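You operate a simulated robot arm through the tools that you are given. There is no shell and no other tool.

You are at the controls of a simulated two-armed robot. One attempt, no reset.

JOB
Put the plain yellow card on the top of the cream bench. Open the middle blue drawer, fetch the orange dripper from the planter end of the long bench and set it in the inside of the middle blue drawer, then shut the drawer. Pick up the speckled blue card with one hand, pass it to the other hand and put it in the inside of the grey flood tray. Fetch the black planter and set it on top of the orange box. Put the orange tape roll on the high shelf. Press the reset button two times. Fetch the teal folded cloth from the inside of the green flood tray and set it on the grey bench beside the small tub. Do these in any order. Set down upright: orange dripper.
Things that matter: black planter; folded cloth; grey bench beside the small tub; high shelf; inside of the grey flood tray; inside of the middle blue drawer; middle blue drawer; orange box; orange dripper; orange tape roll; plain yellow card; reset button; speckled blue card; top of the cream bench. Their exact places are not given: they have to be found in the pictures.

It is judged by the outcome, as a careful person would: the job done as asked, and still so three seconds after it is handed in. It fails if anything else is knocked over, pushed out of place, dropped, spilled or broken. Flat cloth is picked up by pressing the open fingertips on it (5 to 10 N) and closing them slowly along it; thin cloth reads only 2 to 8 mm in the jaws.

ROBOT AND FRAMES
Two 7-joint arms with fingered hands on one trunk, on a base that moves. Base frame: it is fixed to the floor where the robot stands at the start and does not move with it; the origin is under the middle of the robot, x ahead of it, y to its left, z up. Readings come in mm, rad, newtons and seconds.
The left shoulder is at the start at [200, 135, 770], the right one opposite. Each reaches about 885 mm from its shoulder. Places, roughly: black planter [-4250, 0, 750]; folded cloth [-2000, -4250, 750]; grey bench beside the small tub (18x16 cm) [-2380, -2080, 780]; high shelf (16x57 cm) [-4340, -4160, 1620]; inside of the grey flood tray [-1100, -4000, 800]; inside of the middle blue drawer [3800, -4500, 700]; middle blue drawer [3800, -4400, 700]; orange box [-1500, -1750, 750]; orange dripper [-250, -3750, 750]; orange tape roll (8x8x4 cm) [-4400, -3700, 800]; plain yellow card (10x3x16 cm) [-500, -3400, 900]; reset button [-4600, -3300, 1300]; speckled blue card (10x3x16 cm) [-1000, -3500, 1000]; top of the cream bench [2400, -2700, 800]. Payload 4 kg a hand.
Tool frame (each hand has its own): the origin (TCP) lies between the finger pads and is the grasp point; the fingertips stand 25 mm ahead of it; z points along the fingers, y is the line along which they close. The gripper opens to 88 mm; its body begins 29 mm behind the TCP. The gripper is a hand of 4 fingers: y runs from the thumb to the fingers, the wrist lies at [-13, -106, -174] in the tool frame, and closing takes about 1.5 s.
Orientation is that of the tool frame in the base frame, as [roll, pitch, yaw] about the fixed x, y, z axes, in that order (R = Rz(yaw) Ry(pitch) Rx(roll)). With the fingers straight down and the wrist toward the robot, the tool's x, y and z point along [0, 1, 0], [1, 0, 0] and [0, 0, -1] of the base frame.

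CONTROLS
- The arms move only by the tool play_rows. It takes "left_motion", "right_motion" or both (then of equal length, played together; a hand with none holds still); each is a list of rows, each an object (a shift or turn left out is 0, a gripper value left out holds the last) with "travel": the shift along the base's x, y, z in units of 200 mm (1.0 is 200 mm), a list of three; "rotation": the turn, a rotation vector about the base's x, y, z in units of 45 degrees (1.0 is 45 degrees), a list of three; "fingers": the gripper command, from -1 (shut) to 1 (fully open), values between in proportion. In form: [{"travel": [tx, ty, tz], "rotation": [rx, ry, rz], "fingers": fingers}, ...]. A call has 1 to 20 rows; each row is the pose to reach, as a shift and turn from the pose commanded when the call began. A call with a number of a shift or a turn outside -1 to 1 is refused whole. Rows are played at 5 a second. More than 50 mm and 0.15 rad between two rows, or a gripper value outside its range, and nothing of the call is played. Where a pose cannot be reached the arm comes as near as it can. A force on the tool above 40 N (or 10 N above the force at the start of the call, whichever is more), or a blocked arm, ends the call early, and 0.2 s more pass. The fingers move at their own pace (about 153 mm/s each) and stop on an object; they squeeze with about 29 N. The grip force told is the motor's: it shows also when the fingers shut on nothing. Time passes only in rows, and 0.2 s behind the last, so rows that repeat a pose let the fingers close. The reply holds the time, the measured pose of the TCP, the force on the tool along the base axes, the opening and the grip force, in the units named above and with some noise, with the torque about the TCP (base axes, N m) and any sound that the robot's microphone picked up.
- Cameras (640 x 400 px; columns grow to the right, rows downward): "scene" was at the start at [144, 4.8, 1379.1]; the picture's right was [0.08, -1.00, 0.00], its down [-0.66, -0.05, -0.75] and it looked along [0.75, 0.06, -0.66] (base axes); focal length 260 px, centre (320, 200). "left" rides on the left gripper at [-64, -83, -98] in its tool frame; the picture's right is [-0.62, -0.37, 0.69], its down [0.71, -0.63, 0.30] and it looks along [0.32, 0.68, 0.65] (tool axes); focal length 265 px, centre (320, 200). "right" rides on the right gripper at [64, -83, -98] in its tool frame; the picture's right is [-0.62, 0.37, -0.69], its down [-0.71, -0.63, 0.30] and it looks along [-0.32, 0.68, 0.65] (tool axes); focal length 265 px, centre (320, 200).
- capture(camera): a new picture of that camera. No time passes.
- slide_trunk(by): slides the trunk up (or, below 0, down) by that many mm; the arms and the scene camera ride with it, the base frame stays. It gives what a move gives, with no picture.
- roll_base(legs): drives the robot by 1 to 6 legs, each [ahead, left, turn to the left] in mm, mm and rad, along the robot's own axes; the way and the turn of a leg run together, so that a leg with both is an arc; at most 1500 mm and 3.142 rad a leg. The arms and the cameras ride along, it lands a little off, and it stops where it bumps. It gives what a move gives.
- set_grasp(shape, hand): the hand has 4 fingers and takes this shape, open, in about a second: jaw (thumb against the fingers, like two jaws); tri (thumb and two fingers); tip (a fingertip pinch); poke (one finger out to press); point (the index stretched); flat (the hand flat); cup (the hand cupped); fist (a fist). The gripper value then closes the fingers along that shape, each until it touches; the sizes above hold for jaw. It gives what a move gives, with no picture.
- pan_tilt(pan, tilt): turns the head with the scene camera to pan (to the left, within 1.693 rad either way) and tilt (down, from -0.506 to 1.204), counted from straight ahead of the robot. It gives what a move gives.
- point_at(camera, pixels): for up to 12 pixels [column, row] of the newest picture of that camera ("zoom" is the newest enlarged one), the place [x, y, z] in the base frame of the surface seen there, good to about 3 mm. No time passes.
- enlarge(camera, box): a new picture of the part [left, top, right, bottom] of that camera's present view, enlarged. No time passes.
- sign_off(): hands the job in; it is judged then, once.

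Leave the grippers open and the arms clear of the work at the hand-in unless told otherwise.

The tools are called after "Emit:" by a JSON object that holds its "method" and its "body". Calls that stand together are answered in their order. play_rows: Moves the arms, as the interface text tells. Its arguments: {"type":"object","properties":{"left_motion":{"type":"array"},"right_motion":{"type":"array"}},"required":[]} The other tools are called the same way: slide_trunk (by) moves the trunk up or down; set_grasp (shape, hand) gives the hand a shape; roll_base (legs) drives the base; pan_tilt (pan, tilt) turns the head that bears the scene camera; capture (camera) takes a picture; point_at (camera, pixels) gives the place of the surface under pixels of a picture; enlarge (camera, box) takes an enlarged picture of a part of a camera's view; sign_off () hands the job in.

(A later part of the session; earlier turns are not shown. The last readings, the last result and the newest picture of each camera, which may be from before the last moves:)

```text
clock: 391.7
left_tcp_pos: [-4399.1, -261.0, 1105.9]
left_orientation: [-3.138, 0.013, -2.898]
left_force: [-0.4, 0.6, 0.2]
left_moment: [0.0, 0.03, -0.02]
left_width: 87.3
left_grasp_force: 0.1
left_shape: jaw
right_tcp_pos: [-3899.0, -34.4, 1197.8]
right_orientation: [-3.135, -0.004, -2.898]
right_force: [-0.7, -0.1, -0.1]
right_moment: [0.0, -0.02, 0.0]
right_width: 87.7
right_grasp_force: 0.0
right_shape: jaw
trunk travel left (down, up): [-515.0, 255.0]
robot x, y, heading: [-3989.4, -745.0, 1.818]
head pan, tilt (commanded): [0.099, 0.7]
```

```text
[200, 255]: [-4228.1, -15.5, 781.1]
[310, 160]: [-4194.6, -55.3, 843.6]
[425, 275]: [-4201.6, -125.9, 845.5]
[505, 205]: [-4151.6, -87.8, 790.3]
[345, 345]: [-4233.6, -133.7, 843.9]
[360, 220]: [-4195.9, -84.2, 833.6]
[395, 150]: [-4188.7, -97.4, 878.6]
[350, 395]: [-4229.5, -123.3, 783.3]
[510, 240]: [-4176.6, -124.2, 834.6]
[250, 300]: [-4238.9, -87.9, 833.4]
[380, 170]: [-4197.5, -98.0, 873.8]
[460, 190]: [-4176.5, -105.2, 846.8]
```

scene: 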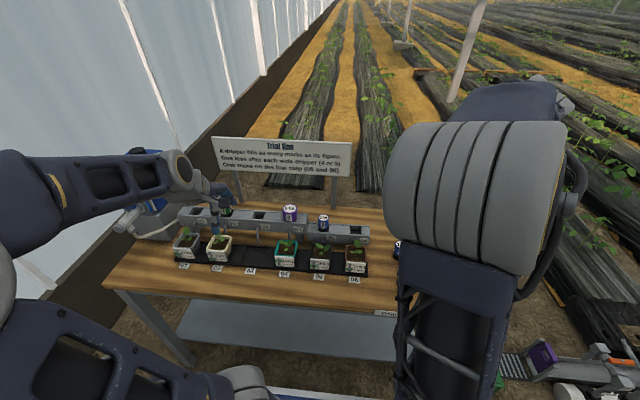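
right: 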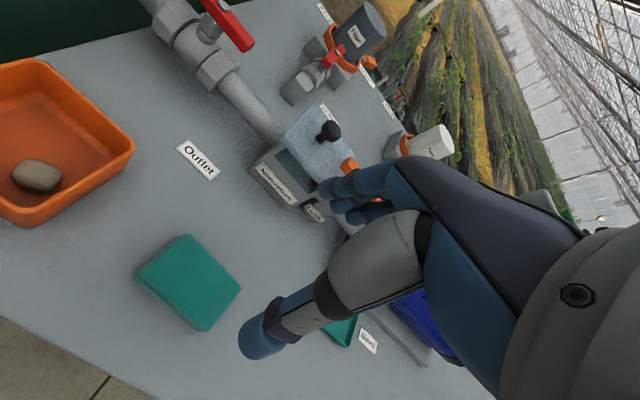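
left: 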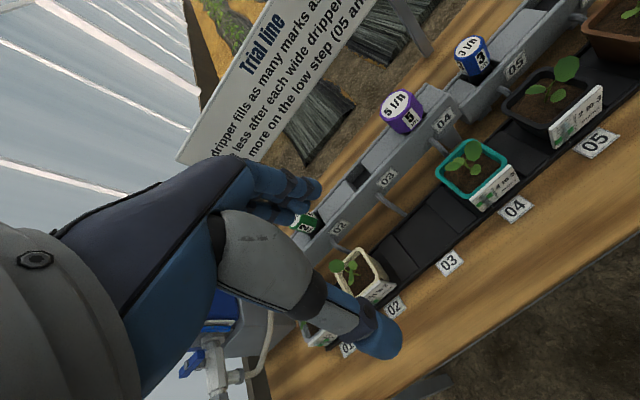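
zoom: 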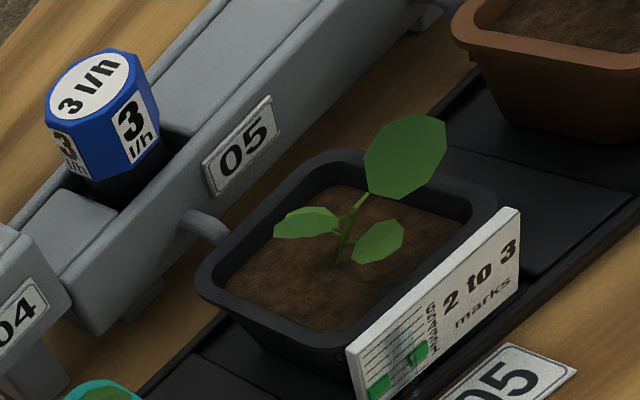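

With its label the pot is ~80 mm deep but only ~68 mm wide, so I'll grip it across the width with the left hand yawed 90° right. I move above [-4209, -94] in two steps at z 1106.

Emit:
{"method": "play_rows", "body": {"left_motion": [{"travel": [0.08, 0.07, 0], "rotation": [0, 0, -0.167], "fingers": 1}, {"travel": [0.16, 0.14, 0], "rotation": [0, 0, -0.333]}, {"travel": [0.24, 0.21, 0], "rotation": [0, 0, -0.5]}, {"travel": [0.32, 0.28, 0], "rotation": [0, 0, -0.667]}, {"travel": [0.4, 0.35, 0], "rotation": [0, 0, -0.833]}, {"travel": [0.475, 0.4175, 0], "rotation": [0, 0, -1.0]}, {"travel": [0.475, 0.4175, 0], "rotation": [0, 0, -1.0]}]}}

Emit:
{"method": "play_rows", "body": {"left_motion": [{"travel": [0.08, 0.07, 0], "rotation": [0, 0, -0.167], "fingers": 1}, {"travel": [0.16, 0.14, 0], "rotation": [0, 0, -0.333]}, {"travel": [0.24, 0.21, 0], "rotation": [0, 0, -0.5]}, {"travel": [0.32, 0.28, 0], "rotation": [0, 0, -0.667]}, {"travel": [0.4, 0.35, 0], "rotation": [0, 0, -0.833]}, {"travel": [0.475, 0.4175, 0], "rotation": [0, 0, -1.0]}, {"travel": [0.475, 0.4175, 0], "rotation": [0, 0, -1.0]}]}}

Emit:
{"method": "capture", "body": {"camera": "left"}}

Emit:
{"method": "capture", "body": {"camera": "scene"}}

```text
clock: 393.3
left_tcp_pos: [-4304.8, -178.3, 1108.0]
left_orientation: [-3.139, 0.011, 2.596]
left_force: [0.7, 0.1, 0.0]
left_moment: [0.02, 0.03, 0.03]
left_width: 87.9
left_grasp_force: 0.2
left_shape: jaw
right_tcp_pos: [-3900.0, -33.9, 1198.2]
right_orientation: [-3.134, -0.003, -2.897]
right_force: [-0.4, -0.4, -0.1]
right_moment: [0.0, -0.05, -0.02]
right_width: 87.7
right_grasp_force: 0.2
right_shape: jaw
trunk travel left (down, up): [-515.0, 255.0]
robot x, y, heading: [-3990.6, -747.9, 1.817]
head pan, tilt (commanded): [0.099, 0.7]
```

```text
clock: 394.9
left_tcp_pos: [-4208.8, -95.3, 1107.4]
left_orientation: [-3.138, 0.012, 1.812]
left_force: [-0.3, -0.7, 0.0]
left_moment: [0.0, 0.01, 0.02]
left_width: 87.9
left_grasp_force: 0.0
left_shape: jaw
right_tcp_pos: [-3898.6, -35.2, 1197.7]
right_orientation: [-3.134, -0.003, -2.897]
right_force: [0.2, -0.7, 0.5]
right_moment: [0.0, -0.02, -0.03]
right_width: 87.9
right_grasp_force: 0.0
right_shape: jaw
trunk travel left (down, up): [-515.0, 255.0]
robot x, y, heading: [-3987.4, -751.2, 1.817]
head pan, tilt (commanded): [0.099, 0.7]
```

```text
taken
```

left: 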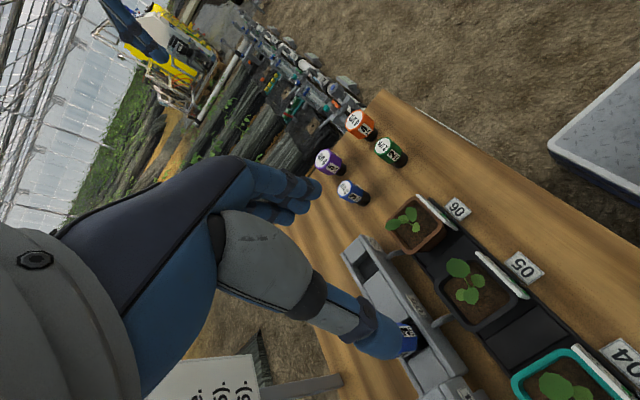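

```text
taken
```

scene: 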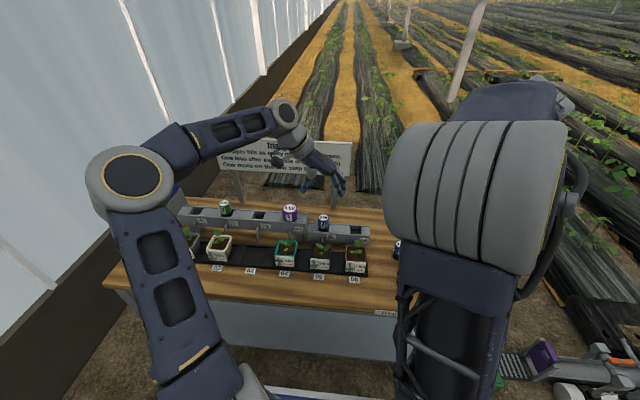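

I measure the black pot's rim from this closer view.

Emit:
{"method": "enlarge", "body": {"camera": "left", "box": [400, 230, 560, 330]}}

Emit:
{"method": "point_at", "body": {"camera": "zoom", "pixels": [[160, 190], [225, 115], [310, 100], [470, 265], [350, 390], [330, 380], [160, 220], [250, 300], [400, 180], [430, 320], [240, 130], [280, 250]]}}

```text
4.00 times, centred on (480, 280) of left
```

zoom: 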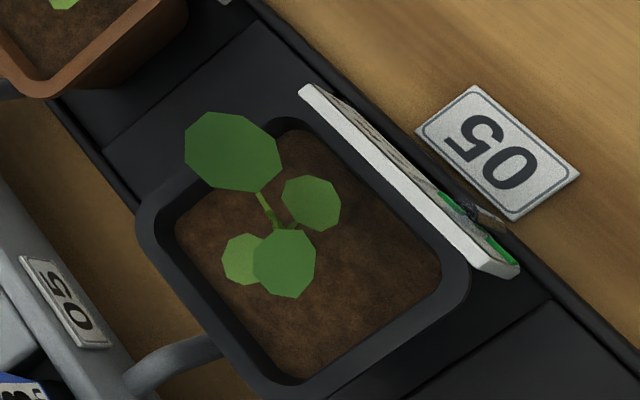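

```text
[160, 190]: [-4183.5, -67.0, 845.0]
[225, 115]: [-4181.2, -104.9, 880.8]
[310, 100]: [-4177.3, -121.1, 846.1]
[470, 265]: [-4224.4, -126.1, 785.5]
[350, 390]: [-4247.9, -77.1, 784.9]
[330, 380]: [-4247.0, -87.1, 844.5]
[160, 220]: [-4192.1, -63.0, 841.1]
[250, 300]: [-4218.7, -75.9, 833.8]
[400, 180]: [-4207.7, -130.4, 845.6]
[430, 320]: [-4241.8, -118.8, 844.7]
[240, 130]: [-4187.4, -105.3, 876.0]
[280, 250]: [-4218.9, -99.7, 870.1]
```

The pot's centre is [-4209, -96], 69 mm across. The hand is aligned. I lower to z 925 and check.

Emit:
{"method": "play_rows", "body": {"left_motion": [{"travel": [0, 0, -0.2], "fingers": 1}, {"travel": [0, 0, -0.4]}, {"travel": [0, 0, -0.6]}, {"travel": [0, -0.004, -0.8]}, {"travel": [0, -0.004, -0.91]}, {"travel": [0, -0.004, -0.91]}]}}

Emit:
{"method": "capture", "body": {"camera": "left"}}

Emit:
{"method": "enlarge", "body": {"camera": "scene", "box": [230, 180, 410, 290]}}

```text
clock: 396.3
left_tcp_pos: [-4208.8, -96.3, 925.3]
left_orientation: [-3.138, 0.012, 1.813]
left_force: [-0.1, 0.0, -0.4]
left_moment: [-0.02, 0.01, -0.04]
left_width: 87.7
left_grasp_force: 0.2
left_shape: jaw
right_tcp_pos: [-3898.4, -33.5, 1198.3]
right_orientation: [-3.133, -0.004, -2.897]
right_force: [-0.7, -0.4, -0.6]
right_moment: [-0.01, -0.02, 0.02]
right_width: 88.0
right_grasp_force: 0.1
right_shape: jaw
trunk travel left (down, up): [-515.0, 255.0]
robot x, y, heading: [-3981.8, -745.7, 1.82]
head pan, tilt (commanded): [0.099, 0.7]
```

```text
taken
```

left: 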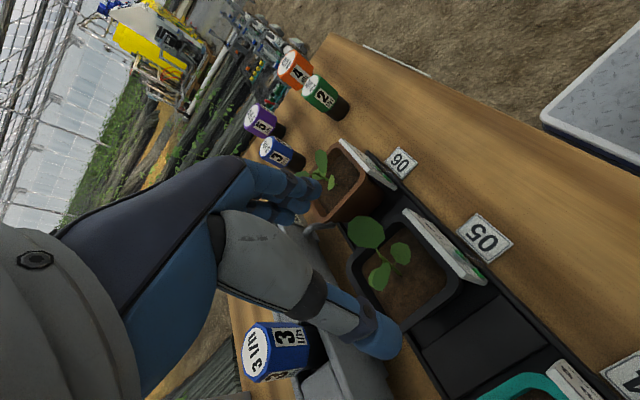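

```text
3.56 times, centred on (320, 235) of scene
```

zoom: 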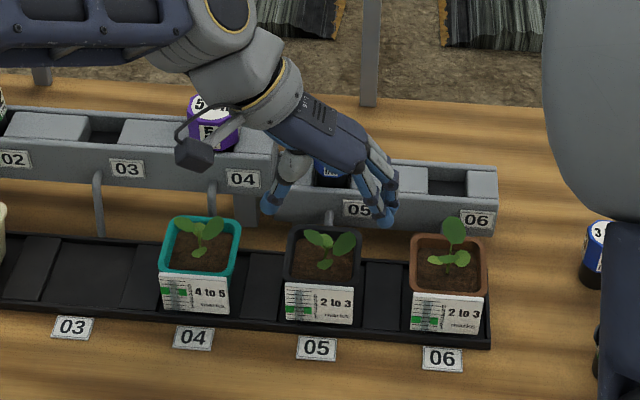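

The wrist passes near the purple dripper on the rail; I measure its height and place.

Emit:
{"method": "point_at", "body": {"camera": "zoom", "pixels": [[205, 103], [215, 130], [190, 105], [230, 145], [185, 155], [300, 60], [260, 90], [330, 165], [230, 170], [200, 225], [440, 230]]}}

```text
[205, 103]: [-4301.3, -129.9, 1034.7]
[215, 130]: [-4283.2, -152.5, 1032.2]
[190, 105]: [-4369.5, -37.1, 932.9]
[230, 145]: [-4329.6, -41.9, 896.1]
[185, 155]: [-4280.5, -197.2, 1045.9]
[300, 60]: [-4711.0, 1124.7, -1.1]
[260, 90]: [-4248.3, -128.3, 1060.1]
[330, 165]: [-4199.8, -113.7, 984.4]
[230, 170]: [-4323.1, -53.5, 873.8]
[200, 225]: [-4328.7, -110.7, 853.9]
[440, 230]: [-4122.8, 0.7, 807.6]
```

Emit:
{"method": "point_at", "body": {"camera": "left", "pixels": [[270, 350], [300, 345], [260, 365], [310, 330], [395, 345], [380, 300], [320, 190], [300, 200], [365, 232], [350, 245]]}}

```text
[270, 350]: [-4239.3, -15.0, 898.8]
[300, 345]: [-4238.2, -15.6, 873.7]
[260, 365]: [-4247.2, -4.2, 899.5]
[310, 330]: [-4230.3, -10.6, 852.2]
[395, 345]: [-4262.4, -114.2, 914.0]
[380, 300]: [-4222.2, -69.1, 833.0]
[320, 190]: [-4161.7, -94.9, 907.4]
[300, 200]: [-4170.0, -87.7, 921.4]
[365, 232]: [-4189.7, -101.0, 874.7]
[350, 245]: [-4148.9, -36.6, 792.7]
```

Everything is clear by at least 17 mm. I lower to z 856 slowly.

Emit:
{"method": "play_rows", "body": {"left_motion": [{"travel": [0, 0, -0.12], "fingers": 1}, {"travel": [0, 0, -0.22]}, {"travel": [0, 0, -0.3]}, {"travel": [0, 0, -0.345]}, {"travel": [0, 0, -0.345]}]}}

Emit:
{"method": "capture", "body": {"camera": "left"}}

Emit:
{"method": "enlarge", "body": {"camera": "scene", "box": [250, 200, 390, 290]}}

```text
clock: 397.5
left_tcp_pos: [-4210.0, -94.4, 855.8]
left_orientation: [-3.139, 0.012, 1.814]
left_force: [0.8, -0.1, -0.8]
left_moment: [-0.01, 0.0, 0.0]
left_width: 87.8
left_grasp_force: 0.1
left_shape: jaw
right_tcp_pos: [-3897.3, -33.4, 1197.3]
right_orientation: [-3.135, -0.003, -2.896]
right_force: [-0.3, -0.6, -0.4]
right_moment: [0.01, 0.02, 0.0]
right_width: 87.5
right_grasp_force: 0.1
right_shape: jaw
trunk travel left (down, up): [-515.0, 255.0]
robot x, y, heading: [-3987.9, -749.9, 1.821]
head pan, tilt (commanded): [0.099, 0.7]
```

```text
taken
```

left: 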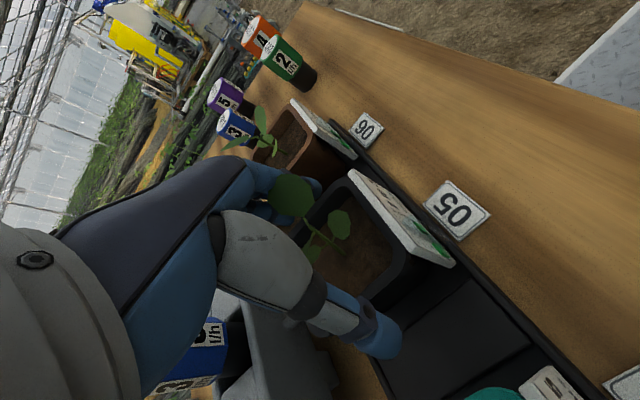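

```text
4.44 times, centred on (320, 245) of scene
```

zoom: 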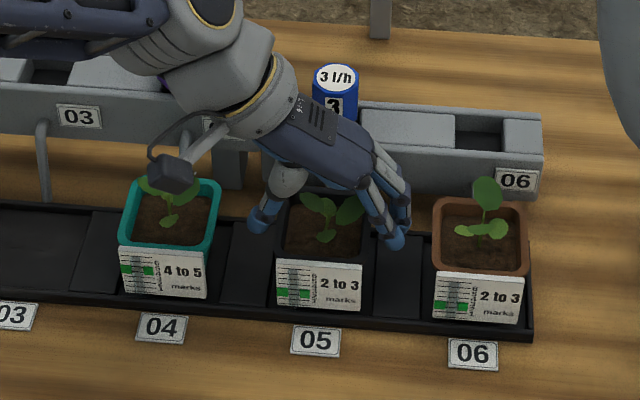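

The fingers straddle the pot. I close gently.

Emit:
{"method": "play_rows", "body": {"left_motion": [{"fingers": 0.8}, {"fingers": 0.65}, {"fingers": 0.5}, {"fingers": 0.3}, {"fingers": 0.0}, {"fingers": -0.5}, {"fingers": -1}, {"fingers": -1}, {"fingers": -1}]}}

Emit:
{"method": "capture", "body": {"camera": "left"}}

Emit:
{"method": "enlarge", "body": {"camera": "scene", "box": [250, 200, 390, 290]}}

```text
clock: 399.5
left_tcp_pos: [-4211.5, -93.8, 855.9]
left_orientation: [-3.138, 0.011, 1.813]
left_force: [-0.7, 0.9, -0.1]
left_moment: [0.01, 0.03, 0.04]
left_width: 63.2
left_grasp_force: 29.5
left_shape: jaw
right_tcp_pos: [-3897.3, -34.0, 1198.0]
right_orientation: [-3.134, -0.003, -2.897]
right_force: [-0.5, -0.2, 1.2]
right_moment: [0.02, -0.02, 0.02]
right_width: 87.5
right_grasp_force: 0.0
right_shape: jaw
trunk travel left (down, up): [-515.0, 255.0]
robot x, y, heading: [-3988.1, -745.3, 1.817]
head pan, tilt (commanded): [0.099, 0.7]
```

```text
taken
```

left: 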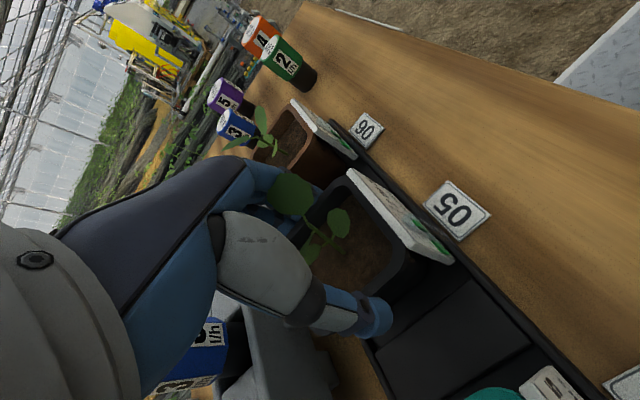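

```text
4.44 times, centred on (320, 245) of scene
```

zoom: 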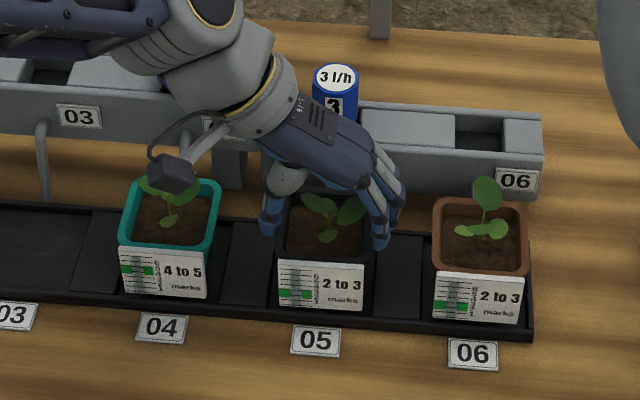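

Gripped (63 mm, 29 N). I lift a little first, then up.

Emit:
{"method": "play_rows", "body": {"left_motion": [{"travel": [0, 0, 0.05], "fingers": -1}, {"travel": [0, 0, 0.12]}, {"travel": [0, 0, 0.2]}, {"travel": [0, 0, 0.3]}, {"travel": [0, 0, 0.4]}, {"travel": [0, 0, 0.4]}]}}

Emit:
{"method": "enlarge", "body": {"camera": "scene", "box": [240, 170, 400, 290]}}

```text
clock: 400.9
left_tcp_pos: [-4208.8, -95.8, 934.9]
left_orientation: [-3.138, 0.013, 1.814]
left_force: [-0.4, 0.2, -1.3]
left_moment: [0.01, -0.01, 0.0]
left_width: 63.0
left_grasp_force: 28.9
left_shape: jaw
right_tcp_pos: [-3898.8, -33.3, 1198.2]
right_orientation: [-3.133, -0.003, -2.898]
right_force: [-0.6, -0.2, 0.3]
right_moment: [0.01, -0.01, -0.02]
right_width: 87.4
right_grasp_force: 0.0
right_shape: jaw
trunk travel left (down, up): [-515.0, 255.0]
robot x, y, heading: [-3986.6, -750.1, 1.818]
head pan, tilt (commanded): [0.099, 0.7]
```

```text
3.33 times, centred on (320, 230) of scene
```

zoom: 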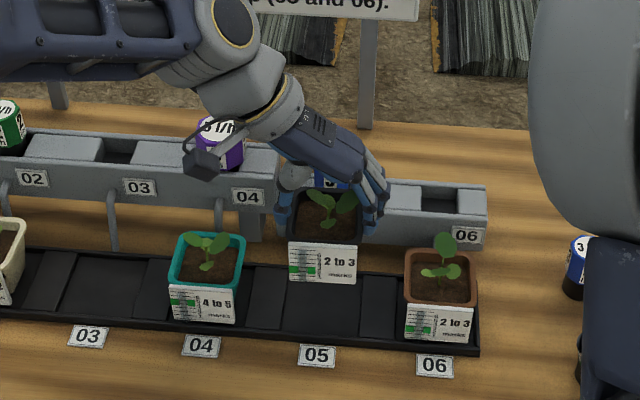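

It lifts cleanly with its label. I raise it further, then un-yaw and draw back.

Emit:
{"method": "play_rows", "body": {"left_motion": [{"travel": [0, 0, 0.2], "fingers": -1}, {"travel": [0, 0, 0.4]}, {"travel": [0, 0, 0.6]}, {"travel": [0, 0, 0.8]}, {"travel": [0, -0.1, 0.95]}, {"travel": [0, -0.1, 0.95]}]}}

Emit:
{"method": "play_rows", "body": {"left_motion": [{"travel": [-0.08, -0.09, 0.03], "rotation": [0, 0, 0.167], "fingers": -1}, {"travel": [-0.16, -0.18, 0.05], "rotation": [0, 0, 0.333]}, {"travel": [-0.24, -0.27, 0.05], "rotation": [0, 0, 0.5]}, {"travel": [-0.32, -0.36, 0.05], "rotation": [0, 0, 0.667]}, {"travel": [-0.4, -0.45, 0.05], "rotation": [0, 0, 0.833]}, {"travel": [-0.475, -0.53, 0.05], "rotation": [0, 0, 1.0]}, {"travel": [-0.475, -0.53, 0.05], "rotation": [0, 0, 1.0]}]}}

Emit:
{"method": "play_rows", "body": {"left_motion": [{"travel": [-0.08, -0.07, 0], "rotation": [0, 0, 0.167], "fingers": -1}, {"travel": [-0.16, -0.14, 0], "rotation": [0, 0, 0.333]}, {"travel": [-0.24, -0.21, 0], "rotation": [0, 0, 0.5]}, {"travel": [-0.32, -0.28, 0], "rotation": [0, 0, 0.667]}, {"travel": [-0.4, -0.35, 0], "rotation": [0, 0, 0.833]}, {"travel": [-0.475, -0.4175, 0], "rotation": [0, 0, 1.0]}, {"travel": [-0.475, -0.4175, 0], "rotation": [0, 0, 1.0]}]}}

Emit:
{"method": "capture", "body": {"camera": "scene"}}

```text
clock: 402.3
left_tcp_pos: [-4212.8, -118.2, 1125.4]
left_orientation: [-3.139, 0.014, 1.812]
left_force: [0.9, 0.4, -0.6]
left_moment: [0.01, -0.04, 0.02]
left_width: 63.1
left_grasp_force: 28.8
left_shape: jaw
right_tcp_pos: [-3898.8, -34.6, 1196.5]
right_orientation: [-3.134, -0.004, -2.897]
right_force: [0.1, 0.7, 0.3]
right_moment: [0.02, -0.03, 0.02]
right_width: 87.6
right_grasp_force: 0.1
right_shape: jaw
trunk travel left (down, up): [-515.0, 255.0]
robot x, y, heading: [-3986.6, -746.6, 1.818]
head pan, tilt (commanded): [0.099, 0.7]
```

```text
clock: 403.9
left_tcp_pos: [-4304.6, -221.8, 1137.1]
left_orientation: [-3.137, 0.013, 2.602]
left_force: [0.1, 0.3, -0.6]
left_moment: [0.01, 0.03, -0.01]
left_width: 63.3
left_grasp_force: 29.0
left_shape: jaw
right_tcp_pos: [-3898.5, -33.4, 1198.2]
right_orientation: [-3.134, -0.004, -2.898]
right_force: [0.1, -0.7, 0.2]
right_moment: [0.02, 0.02, -0.05]
right_width: 88.0
right_grasp_force: 0.0
right_shape: jaw
trunk travel left (down, up): [-515.0, 255.0]
robot x, y, heading: [-3982.5, -749.2, 1.821]
head pan, tilt (commanded): [0.099, 0.7]
```

```text
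clock: 405.5
left_tcp_pos: [-4400.1, -301.9, 1134.7]
left_orientation: [-3.138, 0.013, -2.897]
left_force: [0.1, -0.4, -1.6]
left_moment: [0.02, -0.01, -0.02]
left_width: 63.3
left_grasp_force: 28.8
left_shape: jaw
right_tcp_pos: [-3898.1, -34.8, 1198.7]
right_orientation: [-3.134, -0.004, -2.899]
right_force: [-0.2, -0.8, 0.0]
right_moment: [0.03, 0.0, 0.03]
right_width: 87.6
right_grasp_force: 0.1
right_shape: jaw
trunk travel left (down, up): [-515.0, 255.0]
robot x, y, heading: [-3984.0, -745.2, 1.82]
head pan, tilt (commanded): [0.099, 0.7]
```

```text
taken
```

scene: 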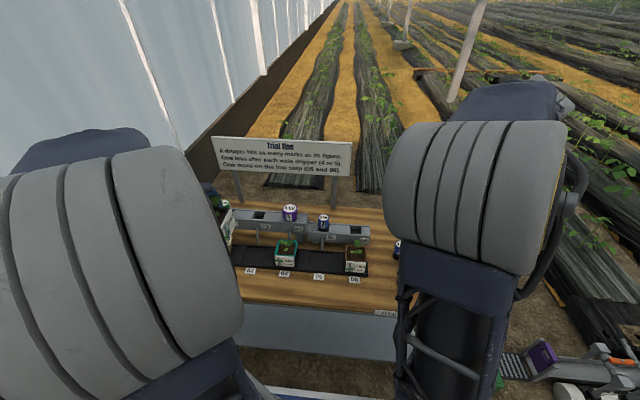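

The planter is held. I drive back 2500 mm the way I came, checking the heading midway.

Emit:
{"method": "roll_base", "body": {"legs": [[-1300, 0, 0], [-1200, 0, 0]]}}

Emit:
{"method": "pan_tilt", "body": {"pan": -0.9, "tilt": 0.5}}

Emit:
{"method": "capture", "body": {"camera": "scene"}}

```text
clock: 417.7
left_tcp_pos: [-3828.8, -2733.6, 1134.3]
left_orientation: [-3.138, 0.012, -2.927]
left_force: [-0.2, 0.2, -0.7]
left_moment: [0.0, 0.01, -0.02]
left_width: 63.0
left_grasp_force: 29.5
left_shape: jaw
right_tcp_pos: [-3319.2, -2481.3, 1197.8]
right_orientation: [-3.134, -0.003, -2.927]
right_force: [0.3, 0.5, -0.4]
right_moment: [-0.01, -0.01, 0.02]
right_width: 87.7
right_grasp_force: 0.1
right_shape: jaw
trunk travel left (down, up): [-515.0, 255.0]
robot x, y, heading: [-3426.1, -3192.0, 1.791]
head pan, tilt (commanded): [0.099, 0.7]
```

```text
clock: 419.0
left_tcp_pos: [-3828.5, -2734.7, 1134.6]
left_orientation: [-3.137, 0.014, -2.925]
left_force: [0.0, -0.2, -0.5]
left_moment: [0.0, 0.01, -0.01]
left_width: 63.0
left_grasp_force: 28.9
left_shape: jaw
right_tcp_pos: [-3319.4, -2481.0, 1198.3]
right_orientation: [-3.132, -0.004, -2.923]
right_force: [-0.1, 0.2, 0.4]
right_moment: [0.0, -0.01, -0.04]
right_width: 87.3
right_grasp_force: 0.0
right_shape: jaw
trunk travel left (down, up): [-515.0, 255.0]
robot x, y, heading: [-3425.4, -3193.7, 1.792]
head pan, tilt (commanded): [-0.901, 0.499]
```

```text
taken
```

scene: 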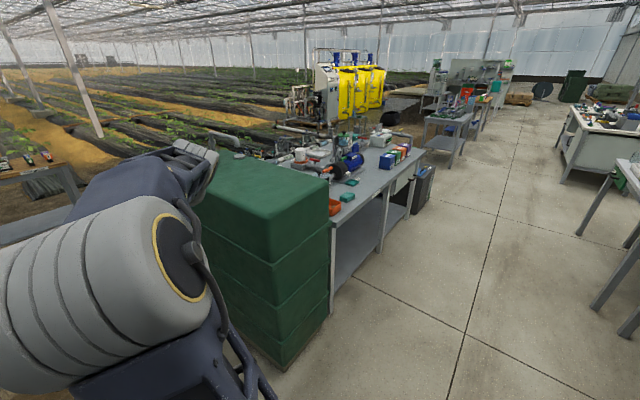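

I back a bit more, correct the heading, and slide right ~2200 mm along the front of the filter bench.

Emit:
{"method": "roll_base", "body": {"legs": [[-80, 0, 0.024], [0, -1150, 0]]}}

Emit:
{"method": "pan_tilt", "body": {"pan": 0.0, "tilt": 0.55}}

Emit:
{"method": "capture", "body": {"camera": "scene"}}

```text
clock: 425.4
left_tcp_pos: [-2718.6, -2559.1, 1134.2]
left_orientation: [-3.137, 0.013, -2.946]
left_force: [0.1, 0.0, -0.3]
left_moment: [-0.01, -0.02, 0.02]
left_width: 63.1
left_grasp_force: 29.3
left_shape: jaw
right_tcp_pos: [-2205.3, -2316.1, 1199.1]
right_orientation: [-3.134, -0.002, -2.943]
right_force: [-0.2, 0.1, 0.4]
right_moment: [-0.02, 0.0, -0.03]
right_width: 87.6
right_grasp_force: 0.0
right_shape: jaw
trunk travel left (down, up): [-515.0, 255.0]
robot x, y, heading: [-2328.8, -3024.3, 1.767]
head pan, tilt (commanded): [-0.901, 0.499]
```

```text
clock: 426.6
left_tcp_pos: [-2718.6, -2559.1, 1133.5]
left_orientation: [-3.139, 0.013, -2.947]
left_force: [-0.3, 0.9, -0.7]
left_moment: [0.01, 0.0, 0.0]
left_width: 63.0
left_grasp_force: 28.8
left_shape: jaw
right_tcp_pos: [-2203.7, -2316.0, 1198.5]
right_orientation: [-3.134, -0.004, -2.946]
right_force: [-0.1, -0.3, -0.3]
right_moment: [0.0, 0.03, -0.01]
right_width: 87.6
right_grasp_force: 0.0
right_shape: jaw
trunk travel left (down, up): [-515.0, 255.0]
robot x, y, heading: [-2327.7, -3024.5, 1.772]
head pan, tilt (commanded): [0.0, 0.55]
```

```text
taken
```

scene: 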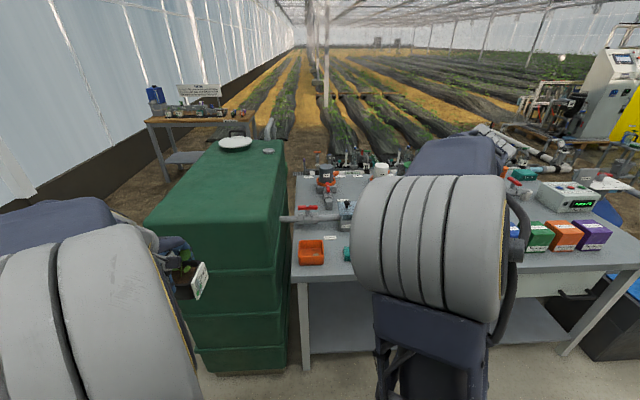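

I correct the heading by +0.045 and slide right 1150 mm more.

Emit:
{"method": "roll_base", "body": {"legs": [[0, 0, 0.045], [0, -1150, 0.02]]}}

Emit:
{"method": "capture", "body": {"camera": "scene"}}

```text
clock: 432.7
left_tcp_pos: [-1681.0, -2300.5, 1134.1]
left_orientation: [-3.138, 0.012, -2.853]
left_force: [-0.6, -0.9, -0.1]
left_moment: [0.02, 0.0, 0.03]
left_width: 63.1
left_grasp_force: 29.0
left_shape: jaw
right_tcp_pos: [-1190.6, -2010.9, 1197.5]
right_orientation: [-3.134, -0.003, -2.853]
right_force: [-0.4, -0.4, 0.0]
right_moment: [0.03, -0.03, 0.0]
right_width: 87.8
right_grasp_force: 0.0
right_shape: jaw
trunk travel left (down, up): [-515.0, 255.0]
robot x, y, heading: [-1247.9, -2728.3, 1.865]
head pan, tilt (commanded): [0.0, 0.55]
```

```text
taken
```

scene: 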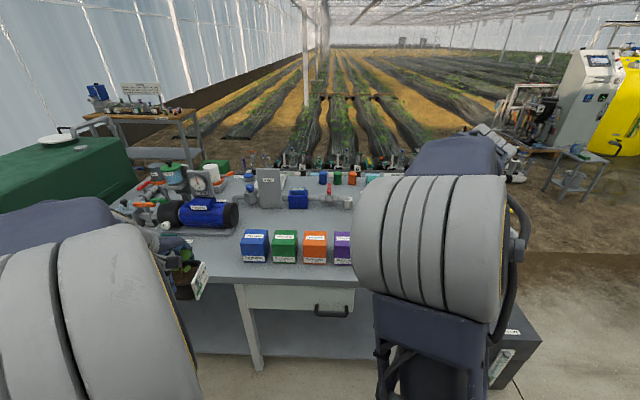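

Emit:
{"method": "roll_base", "body": {"legs": [[0, 0, -0.045]]}}

Emit:
{"method": "enlarge", "body": {"camera": "scene", "box": [220, 200, 380, 300]}}

```text
clock: 433.5
left_tcp_pos: [-1660.1, -2280.4, 1134.4]
left_orientation: [-3.139, 0.012, -2.901]
left_force: [0.4, -0.6, -1.5]
left_moment: [0.01, -0.01, 0.0]
left_width: 62.9
left_grasp_force: 29.0
left_shape: jaw
right_tcp_pos: [-1157.7, -2014.8, 1198.0]
right_orientation: [-3.135, -0.004, -2.899]
right_force: [-0.6, -0.5, -0.5]
right_moment: [-0.02, 0.01, 0.0]
right_width: 87.7
right_grasp_force: 0.0
right_shape: jaw
trunk travel left (down, up): [-515.0, 255.0]
robot x, y, heading: [-1248.4, -2728.6, 1.816]
head pan, tilt (commanded): [0.0, 0.55]
```

```text
4.00 times, centred on (300, 250) of scene
```

zoom: 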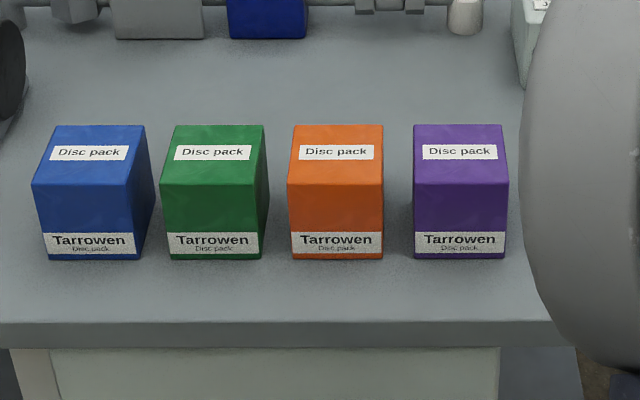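

Emit:
{"method": "point_at", "body": {"camera": "zoom", "pixels": [[296, 130], [380, 130], [292, 180], [380, 180], [337, 155], [337, 220], [337, 250], [262, 160], [417, 160], [337, 325], [270, 130], [408, 180]]}}

```text
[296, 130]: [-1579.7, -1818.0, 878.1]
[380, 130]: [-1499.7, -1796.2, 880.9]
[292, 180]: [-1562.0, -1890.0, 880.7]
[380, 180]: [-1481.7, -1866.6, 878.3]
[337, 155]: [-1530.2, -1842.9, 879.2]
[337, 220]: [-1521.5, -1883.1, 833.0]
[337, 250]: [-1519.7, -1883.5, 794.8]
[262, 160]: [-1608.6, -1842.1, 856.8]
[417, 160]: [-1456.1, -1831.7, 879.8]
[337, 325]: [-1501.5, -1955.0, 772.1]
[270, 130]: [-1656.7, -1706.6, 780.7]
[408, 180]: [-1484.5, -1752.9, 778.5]
```

The orange box top is centred at [-1531, -1843], z 880, about 83 × 73 mm. I drive 270 mm closer.

Emit:
{"method": "roll_base", "body": {"legs": [[270, 0, 0]]}}

Emit:
{"method": "play_rows", "body": {"left_motion": [{"travel": [0.12, 0.1, 0], "fingers": -1}, {"travel": [0.24, 0.2, 0]}, {"travel": [0.36, 0.3, 0]}, {"travel": [0.48, 0.4, 0]}, {"travel": [0.6, 0.5, 0]}, {"travel": [0.72, 0.6, 0]}, {"travel": [0.72, 0.6, 0]}]}}

Emit:
{"method": "capture", "body": {"camera": "scene"}}

Emit:
{"method": "capture", "body": {"camera": "left"}}

```text
clock: 435.4
left_tcp_pos: [-1725.9, -2022.4, 1134.1]
left_orientation: [-3.138, 0.013, -2.899]
left_force: [0.5, -0.3, -0.9]
left_moment: [-0.01, -0.04, 0.01]
left_width: 62.9
left_grasp_force: 28.9
left_shape: jaw
right_tcp_pos: [-1224.3, -1755.4, 1197.4]
right_orientation: [-3.134, -0.004, -2.896]
right_force: [0.5, -0.4, 0.0]
right_moment: [0.0, 0.01, 0.0]
right_width: 87.9
right_grasp_force: 0.1
right_shape: jaw
trunk travel left (down, up): [-515.0, 255.0]
robot x, y, heading: [-1310.6, -2470.4, 1.816]
head pan, tilt (commanded): [0.0, 0.55]
```

```text
clock: 437.0
left_tcp_pos: [-1582.2, -1901.3, 1132.1]
left_orientation: [-3.138, 0.011, -2.901]
left_force: [-0.7, -1.0, -1.5]
left_moment: [0.01, 0.03, -0.02]
left_width: 62.9
left_grasp_force: 29.0
left_shape: jaw
right_tcp_pos: [-1224.1, -1755.0, 1198.1]
right_orientation: [-3.135, -0.003, -2.898]
right_force: [-0.6, 0.1, -0.3]
right_moment: [-0.01, -0.02, 0.0]
right_width: 88.0
right_grasp_force: 0.1
right_shape: jaw
trunk travel left (down, up): [-515.0, 255.0]
robot x, y, heading: [-1313.5, -2467.7, 1.819]
head pan, tilt (commanded): [0.0, 0.55]
```

```text
taken
```

scene: 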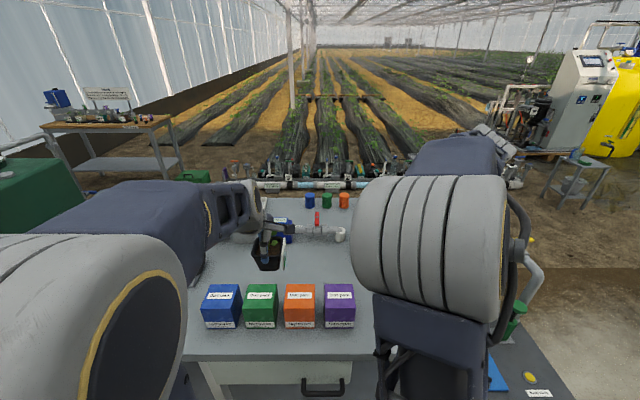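

```text
taken
```

left: 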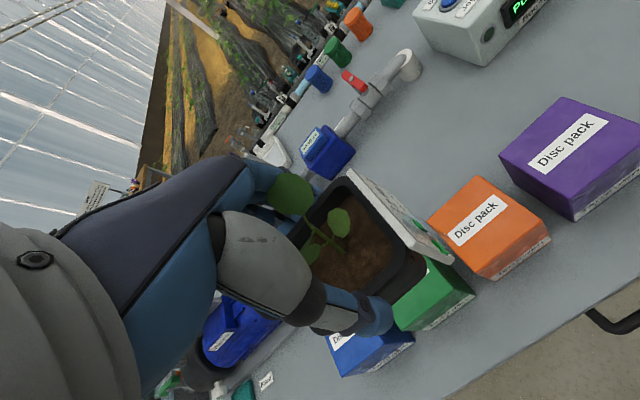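

I verify the orange box from the left camera.

Emit:
{"method": "point_at", "body": {"camera": "left", "pixels": [[432, 216], [478, 180], [548, 236], [490, 276], [487, 228]]}}

```text
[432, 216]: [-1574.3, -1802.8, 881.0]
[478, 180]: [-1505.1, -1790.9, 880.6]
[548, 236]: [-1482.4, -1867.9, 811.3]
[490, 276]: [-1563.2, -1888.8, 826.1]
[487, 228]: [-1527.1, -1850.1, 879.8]
```

Centre confirmed at about [-1531, -1840]. I move above it and lower to z 985.

Emit:
{"method": "play_rows", "body": {"left_motion": [{"travel": [0.085, 0.102, 0], "fingers": -1}, {"travel": [0.17, 0.204, -0.02]}, {"travel": [0.256, 0.306, -0.05]}, {"travel": [0.256, 0.306, -0.25]}, {"travel": [0.256, 0.306, -0.45]}, {"travel": [0.256, 0.306, -0.65]}, {"travel": [0.256, 0.306, -0.74]}, {"travel": [0.256, 0.306, -0.74]}]}}

Emit:
{"method": "capture", "body": {"camera": "left"}}

Emit:
{"method": "enlarge", "body": {"camera": "scene", "box": [190, 200, 390, 340]}}

```text
clock: 438.8
left_tcp_pos: [-1531.5, -1841.6, 985.5]
left_orientation: [-3.138, 0.013, -2.898]
left_force: [1.5, -0.1, -1.6]
left_moment: [-0.03, 0.01, 0.04]
left_width: 62.6
left_grasp_force: 28.9
left_shape: jaw
right_tcp_pos: [-1225.0, -1754.8, 1199.6]
right_orientation: [-3.135, -0.004, -2.897]
right_force: [-0.4, -0.5, 0.1]
right_moment: [0.02, 0.01, 0.0]
right_width: 87.4
right_grasp_force: 0.0
right_shape: jaw
trunk travel left (down, up): [-515.0, 255.0]
robot x, y, heading: [-1310.3, -2468.0, 1.819]
head pan, tilt (commanded): [0.0, 0.55]
```

```text
taken
```

left: 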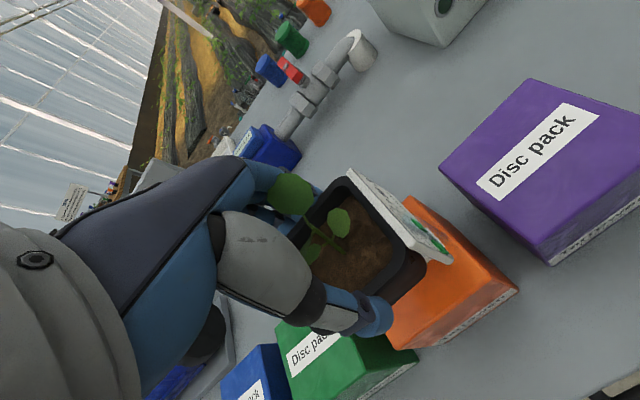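

```text
2.86 times, centred on (290, 270) of scene
```

zoom: 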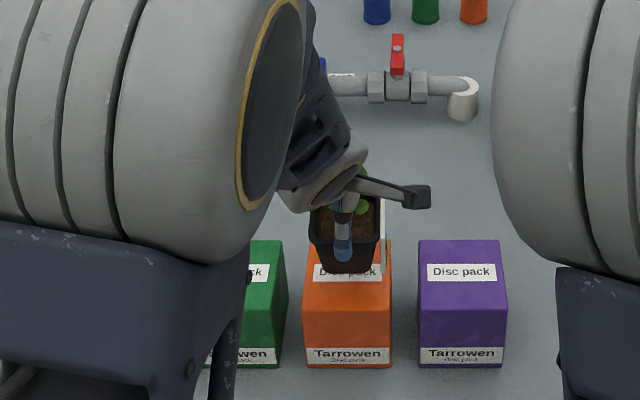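

Aligned. I lower in small steps until contact.

Emit:
{"method": "play_rows", "body": {"left_motion": [{"travel": [0, 0, -0.06], "fingers": -1}, {"travel": [0, 0, -0.11]}, {"travel": [0, 0, -0.14]}, {"travel": [0, 0, -0.155]}, {"travel": [0, 0, -0.155]}]}}

Emit:
{"method": "enlarge", "body": {"camera": "scene", "box": [230, 230, 370, 318]}}

```text
clock: 440.0
left_tcp_pos: [-1530.6, -1840.7, 954.8]
left_orientation: [-3.139, 0.011, -2.899]
left_force: [-0.8, -0.2, -0.4]
left_moment: [0.01, 0.0, -0.01]
left_width: 63.3
left_grasp_force: 29.0
left_shape: jaw
right_tcp_pos: [-1223.5, -1755.9, 1197.4]
right_orientation: [-3.135, -0.003, -2.897]
right_force: [-0.2, 0.3, 0.1]
right_moment: [-0.01, -0.02, 0.01]
right_width: 87.3
right_grasp_force: 0.1
right_shape: jaw
trunk travel left (down, up): [-515.0, 255.0]
robot x, y, heading: [-1311.5, -2470.6, 1.823]
head pan, tilt (commanded): [0.0, 0.55]
```

```text
4.55 times, centred on (300, 274) of scene
```

zoom: 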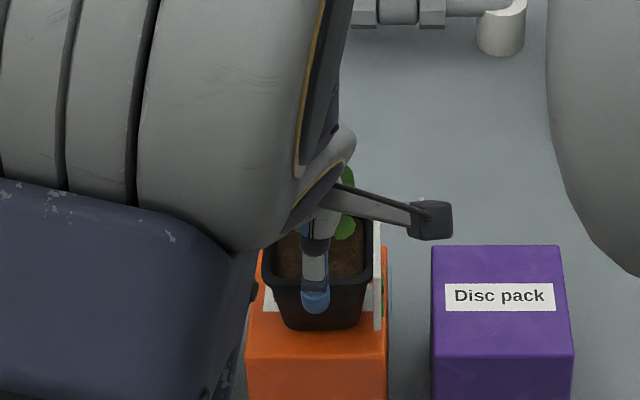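

Emit:
{"method": "play_rows", "body": {"left_motion": [{"travel": [0, 0, -0.01], "fingers": -1}, {"travel": [0, 0, -0.018]}, {"travel": [0, 0, -0.024]}, {"travel": [0, 0, -0.024]}]}}

```text
clock: 441.0
left_tcp_pos: [-1532.0, -1840.4, 952.1]
left_orientation: [-3.14, 0.013, -2.899]
left_force: [0.1, -2.8, 10.8]
left_moment: [-0.11, 0.02, -0.04]
left_width: 62.2
left_grasp_force: 29.7
left_shape: jaw
right_tcp_pos: [-1224.3, -1756.2, 1197.5]
right_orientation: [-3.136, -0.003, -2.898]
right_force: [0.2, 0.5, -0.6]
right_moment: [0.0, 0.0, 0.02]
right_width: 88.0
right_grasp_force: 0.1
right_shape: jaw
trunk travel left (down, up): [-515.0, 255.0]
robot x, y, heading: [-1312.6, -2468.1, 1.817]
head pan, tilt (commanded): [0.0, 0.55]
```

Contact (10.8 N). I ease up 1 mm and open the hand.

Emit:
{"method": "play_rows", "body": {"left_motion": [{"travel": [0, 0, 0.006], "fingers": -1}, {"travel": [0, 0, 0.008], "fingers": 0.3}, {"travel": [0, 0, 0.008], "fingers": 0.5}, {"travel": [0, 0, 0.008], "fingers": 0.7}, {"travel": [0, 0, 0.008], "fingers": 1}, {"travel": [0, 0, 0.008], "fingers": 1}, {"travel": [0, 0, 0.008], "fingers": 1}]}}

Emit:
{"method": "enlarge", "body": {"camera": "scene", "box": [230, 230, 370, 318]}}

Emit:
{"method": "capture", "body": {"camera": "left"}}

```text
clock: 442.6
left_tcp_pos: [-1529.9, -1840.7, 950.8]
left_orientation: [-3.139, 0.012, -2.898]
left_force: [0.1, -0.2, -0.5]
left_moment: [-0.01, 0.03, 0.01]
left_width: 87.7
left_grasp_force: 0.0
left_shape: jaw
right_tcp_pos: [-1223.0, -1756.3, 1198.0]
right_orientation: [-3.134, -0.003, -2.897]
right_force: [-0.2, 0.0, 0.9]
right_moment: [0.03, 0.01, 0.01]
right_width: 87.6
right_grasp_force: 0.0
right_shape: jaw
trunk travel left (down, up): [-515.0, 255.0]
robot x, y, heading: [-1310.4, -2468.4, 1.812]
head pan, tilt (commanded): [0.0, 0.55]
```

```text
4.55 times, centred on (300, 274) of scene
```

zoom: 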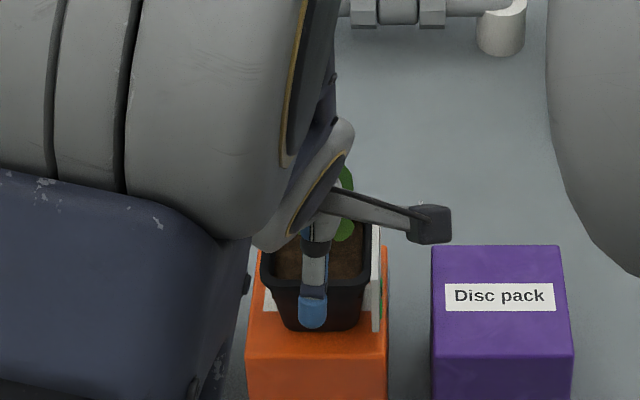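

```text
taken
```

left: 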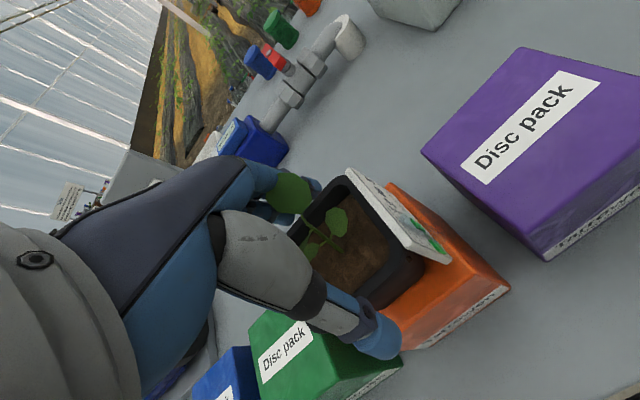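

Released. I raise the left hand straight up.

Emit:
{"method": "play_rows", "body": {"left_motion": [{"travel": [0, 0, 0.06], "fingers": 1}, {"travel": [0, 0, 0.15]}, {"travel": [0, 0, 0.3]}, {"travel": [0, 0, 0.5]}, {"travel": [0, 0, 0.75]}, {"travel": [0, 0, 0.95]}, {"travel": [0, 0, 0.95]}]}}

Emit:
{"method": "capture", "body": {"camera": "left"}}

Emit:
{"method": "capture", "body": {"camera": "scene"}}

```text
clock: 444.2
left_tcp_pos: [-1532.1, -1839.6, 1143.0]
left_orientation: [-3.14, 0.011, -2.899]
left_force: [0.0, 0.3, 0.2]
left_moment: [0.0, 0.0, -0.02]
left_width: 87.7
left_grasp_force: 0.0
left_shape: jaw
right_tcp_pos: [-1223.3, -1755.9, 1197.8]
right_orientation: [-3.134, -0.005, -2.896]
right_force: [-0.2, -0.1, 0.5]
right_moment: [-0.03, 0.02, -0.02]
right_width: 87.8
right_grasp_force: 0.0
right_shape: jaw
trunk travel left (down, up): [-515.0, 255.0]
robot x, y, heading: [-1310.2, -2466.6, 1.82]
head pan, tilt (commanded): [0.0, 0.55]
```

```text
taken
```

left: 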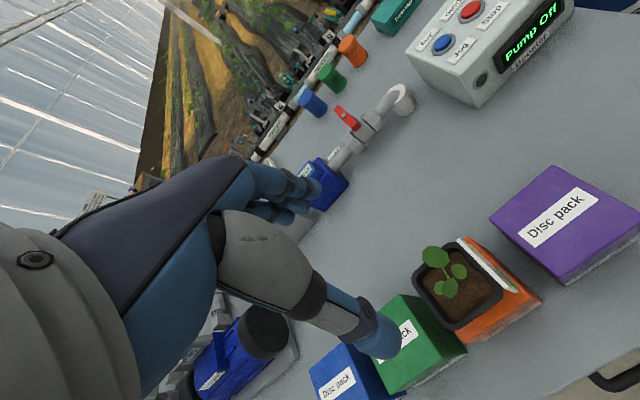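

```text
taken
```

scene: 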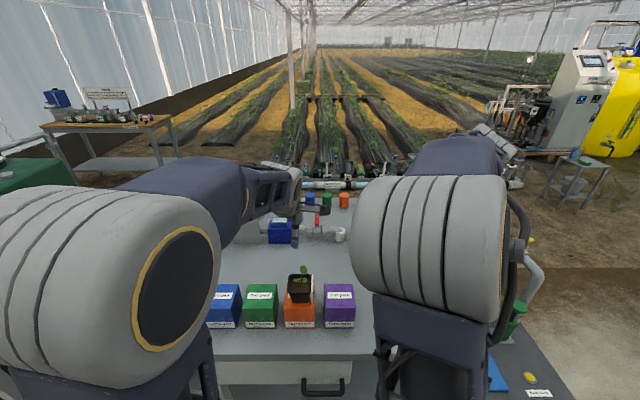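

The planter stands on the orange box. I bring the left hand back, reverse 250 mm, turn left 90° and drive toward the west wall.

Emit:
{"method": "play_rows", "body": {"left_motion": [{"travel": [-0.15, -0.12, 0.0]}, {"travel": [-0.3, -0.24, 0]}, {"travel": [-0.45, -0.36, 0]}, {"travel": [-0.62, -0.48, 0]}, {"travel": [-0.78, -0.6, 0]}, {"travel": [-0.93, -0.69, 0]}, {"travel": [-0.93, -0.69, 0]}]}}

Emit:
{"method": "roll_base", "body": {"legs": [[-260, 0, 0], [0, 0, 1.571]]}}

Emit:
{"method": "pan_tilt", "body": {"pan": 0.0, "tilt": 0.3}}

Emit:
{"method": "capture", "body": {"camera": "scene"}}

```text
clock: 445.8
left_tcp_pos: [-1717.2, -1979.6, 1142.1]
left_orientation: [-3.138, 0.014, -2.898]
left_force: [0.0, 1.1, 0.1]
left_moment: [0.03, -0.01, 0.0]
left_width: 87.5
left_grasp_force: 0.0
left_shape: jaw
right_tcp_pos: [-1222.8, -1754.7, 1198.5]
right_orientation: [-3.134, -0.004, -2.896]
right_force: [0.8, -0.4, 0.3]
right_moment: [0.0, 0.03, -0.01]
right_width: 87.6
right_grasp_force: 0.1
right_shape: jaw
trunk travel left (down, up): [-515.0, 255.0]
robot x, y, heading: [-1311.3, -2465.7, 1.815]
head pan, tilt (commanded): [0.0, 0.55]
```

```text
clock: 451.5
left_tcp_pos: [-1730.3, -3130.6, 1143.1]
left_orientation: [-3.137, 0.009, -1.308]
left_force: [-0.1, 0.2, 0.7]
left_moment: [0.01, 0.02, -0.02]
left_width: 87.5
left_grasp_force: 0.1
left_shape: jaw
right_tcp_pos: [-1962.8, -2641.5, 1198.6]
right_orientation: [-3.135, -0.006, -1.305]
right_force: [0.1, -0.5, -0.1]
right_moment: [-0.01, 0.0, 0.0]
right_width: 87.7
right_grasp_force: 0.0
right_shape: jaw
trunk travel left (down, up): [-515.0, 255.0]
robot x, y, heading: [-1247.8, -2713.7, -2.879]
head pan, tilt (commanded): [0.0, 0.55]
```

```text
clock: 452.2
left_tcp_pos: [-1729.0, -3131.3, 1143.3]
left_orientation: [-3.139, 0.012, -1.309]
left_force: [0.4, 0.3, 0.7]
left_moment: [0.02, -0.02, -0.01]
left_width: 87.7
left_grasp_force: 0.0
left_shape: jaw
right_tcp_pos: [-1962.9, -2643.6, 1198.8]
right_orientation: [-3.136, -0.004, -1.306]
right_force: [0.7, 0.3, -0.2]
right_moment: [0.02, 0.02, 0.01]
right_width: 87.8
right_grasp_force: 0.0
right_shape: jaw
trunk travel left (down, up): [-515.0, 255.0]
robot x, y, heading: [-1247.7, -2714.8, -2.876]
head pan, tilt (commanded): [0.0, 0.3]
```

```text
taken
```

scene: 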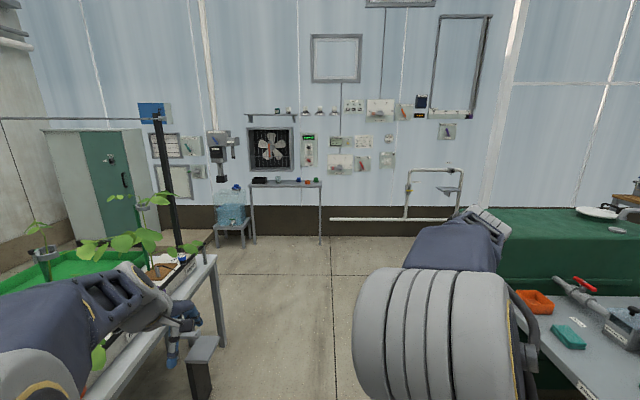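

I look at the west wall enlarged.

Emit:
{"method": "enlarge", "body": {"camera": "scene", "box": [190, 80, 430, 230]}}

Emit:
{"method": "enlarge", "body": {"camera": "scene", "box": [230, 90, 390, 190]}}

```text
2.67 times, centred on (310, 155) of scene
```

zoom: 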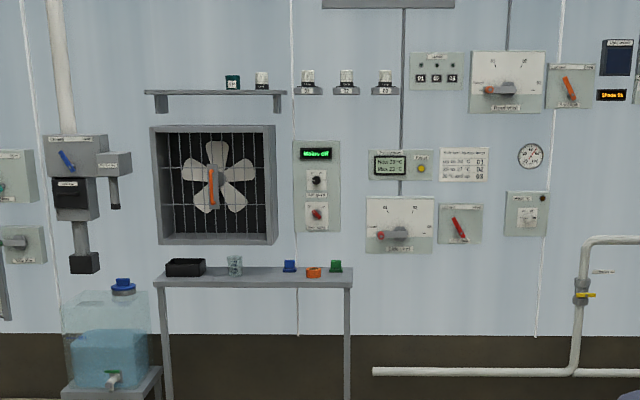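

```text
4.00 times, centred on (310, 140) of scene
```

zoom: 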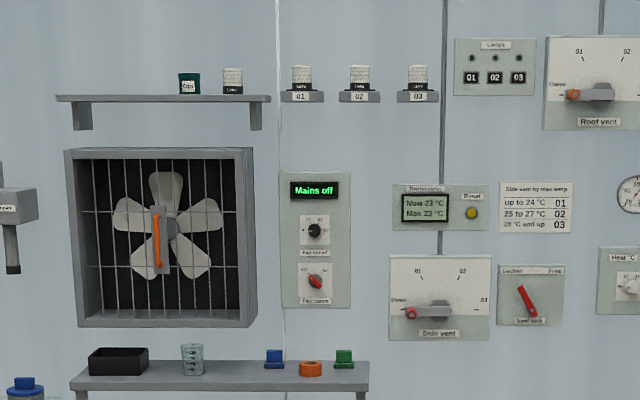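

I see: yellow "Reset" button on the thermometer panel (zoom 473,213), the orange tape roll on the table under the fan (310,368), the high shelf above (165,97) with two cans. I drive ahead 2450 mm.

Emit:
{"method": "roll_base", "body": {"legs": [[0, 0, -0.019], [1400, 0, 0], [1000, 0, 0]]}}

Emit:
{"method": "pan_tilt", "body": {"pan": 0.2, "tilt": 0.4}}

Emit:
{"method": "capture", "body": {"camera": "scene"}}

```text
clock: 464.2
left_tcp_pos: [-4049.6, -3683.1, 1141.6]
left_orientation: [-3.136, 0.013, -1.347]
left_force: [0.5, -0.9, 0.2]
left_moment: [0.02, -0.02, -0.01]
left_width: 87.9
left_grasp_force: 0.0
left_shape: jaw
right_tcp_pos: [-4265.5, -3186.4, 1198.3]
right_orientation: [-3.134, -0.004, -1.345]
right_force: [-0.6, -0.2, 0.3]
right_moment: [0.0, 0.01, -0.02]
right_width: 87.8
right_grasp_force: 0.1
right_shape: jaw
trunk travel left (down, up): [-515.0, 255.0]
robot x, y, heading: [-3554.6, -3285.5, -2.918]
head pan, tilt (commanded): [0.0, 0.3]
```

```text
clock: 465.0
left_tcp_pos: [-4048.8, -3683.0, 1141.2]
left_orientation: [-3.138, 0.011, -1.347]
left_force: [-0.1, -0.3, 0.7]
left_moment: [0.02, 0.04, 0.03]
left_width: 87.5
left_grasp_force: 0.0
left_shape: jaw
right_tcp_pos: [-4264.2, -3186.9, 1197.6]
right_orientation: [-3.133, -0.004, -1.346]
right_force: [-0.1, -0.3, 1.1]
right_moment: [0.03, 0.01, 0.0]
right_width: 87.8
right_grasp_force: 0.1
right_shape: jaw
trunk travel left (down, up): [-515.0, 255.0]
robot x, y, heading: [-3554.7, -3288.1, -2.915]
head pan, tilt (commanded): [0.201, 0.4]
```

```text
taken
```

scene: 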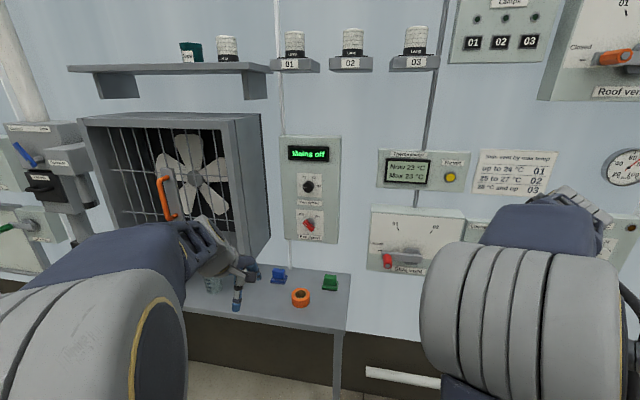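

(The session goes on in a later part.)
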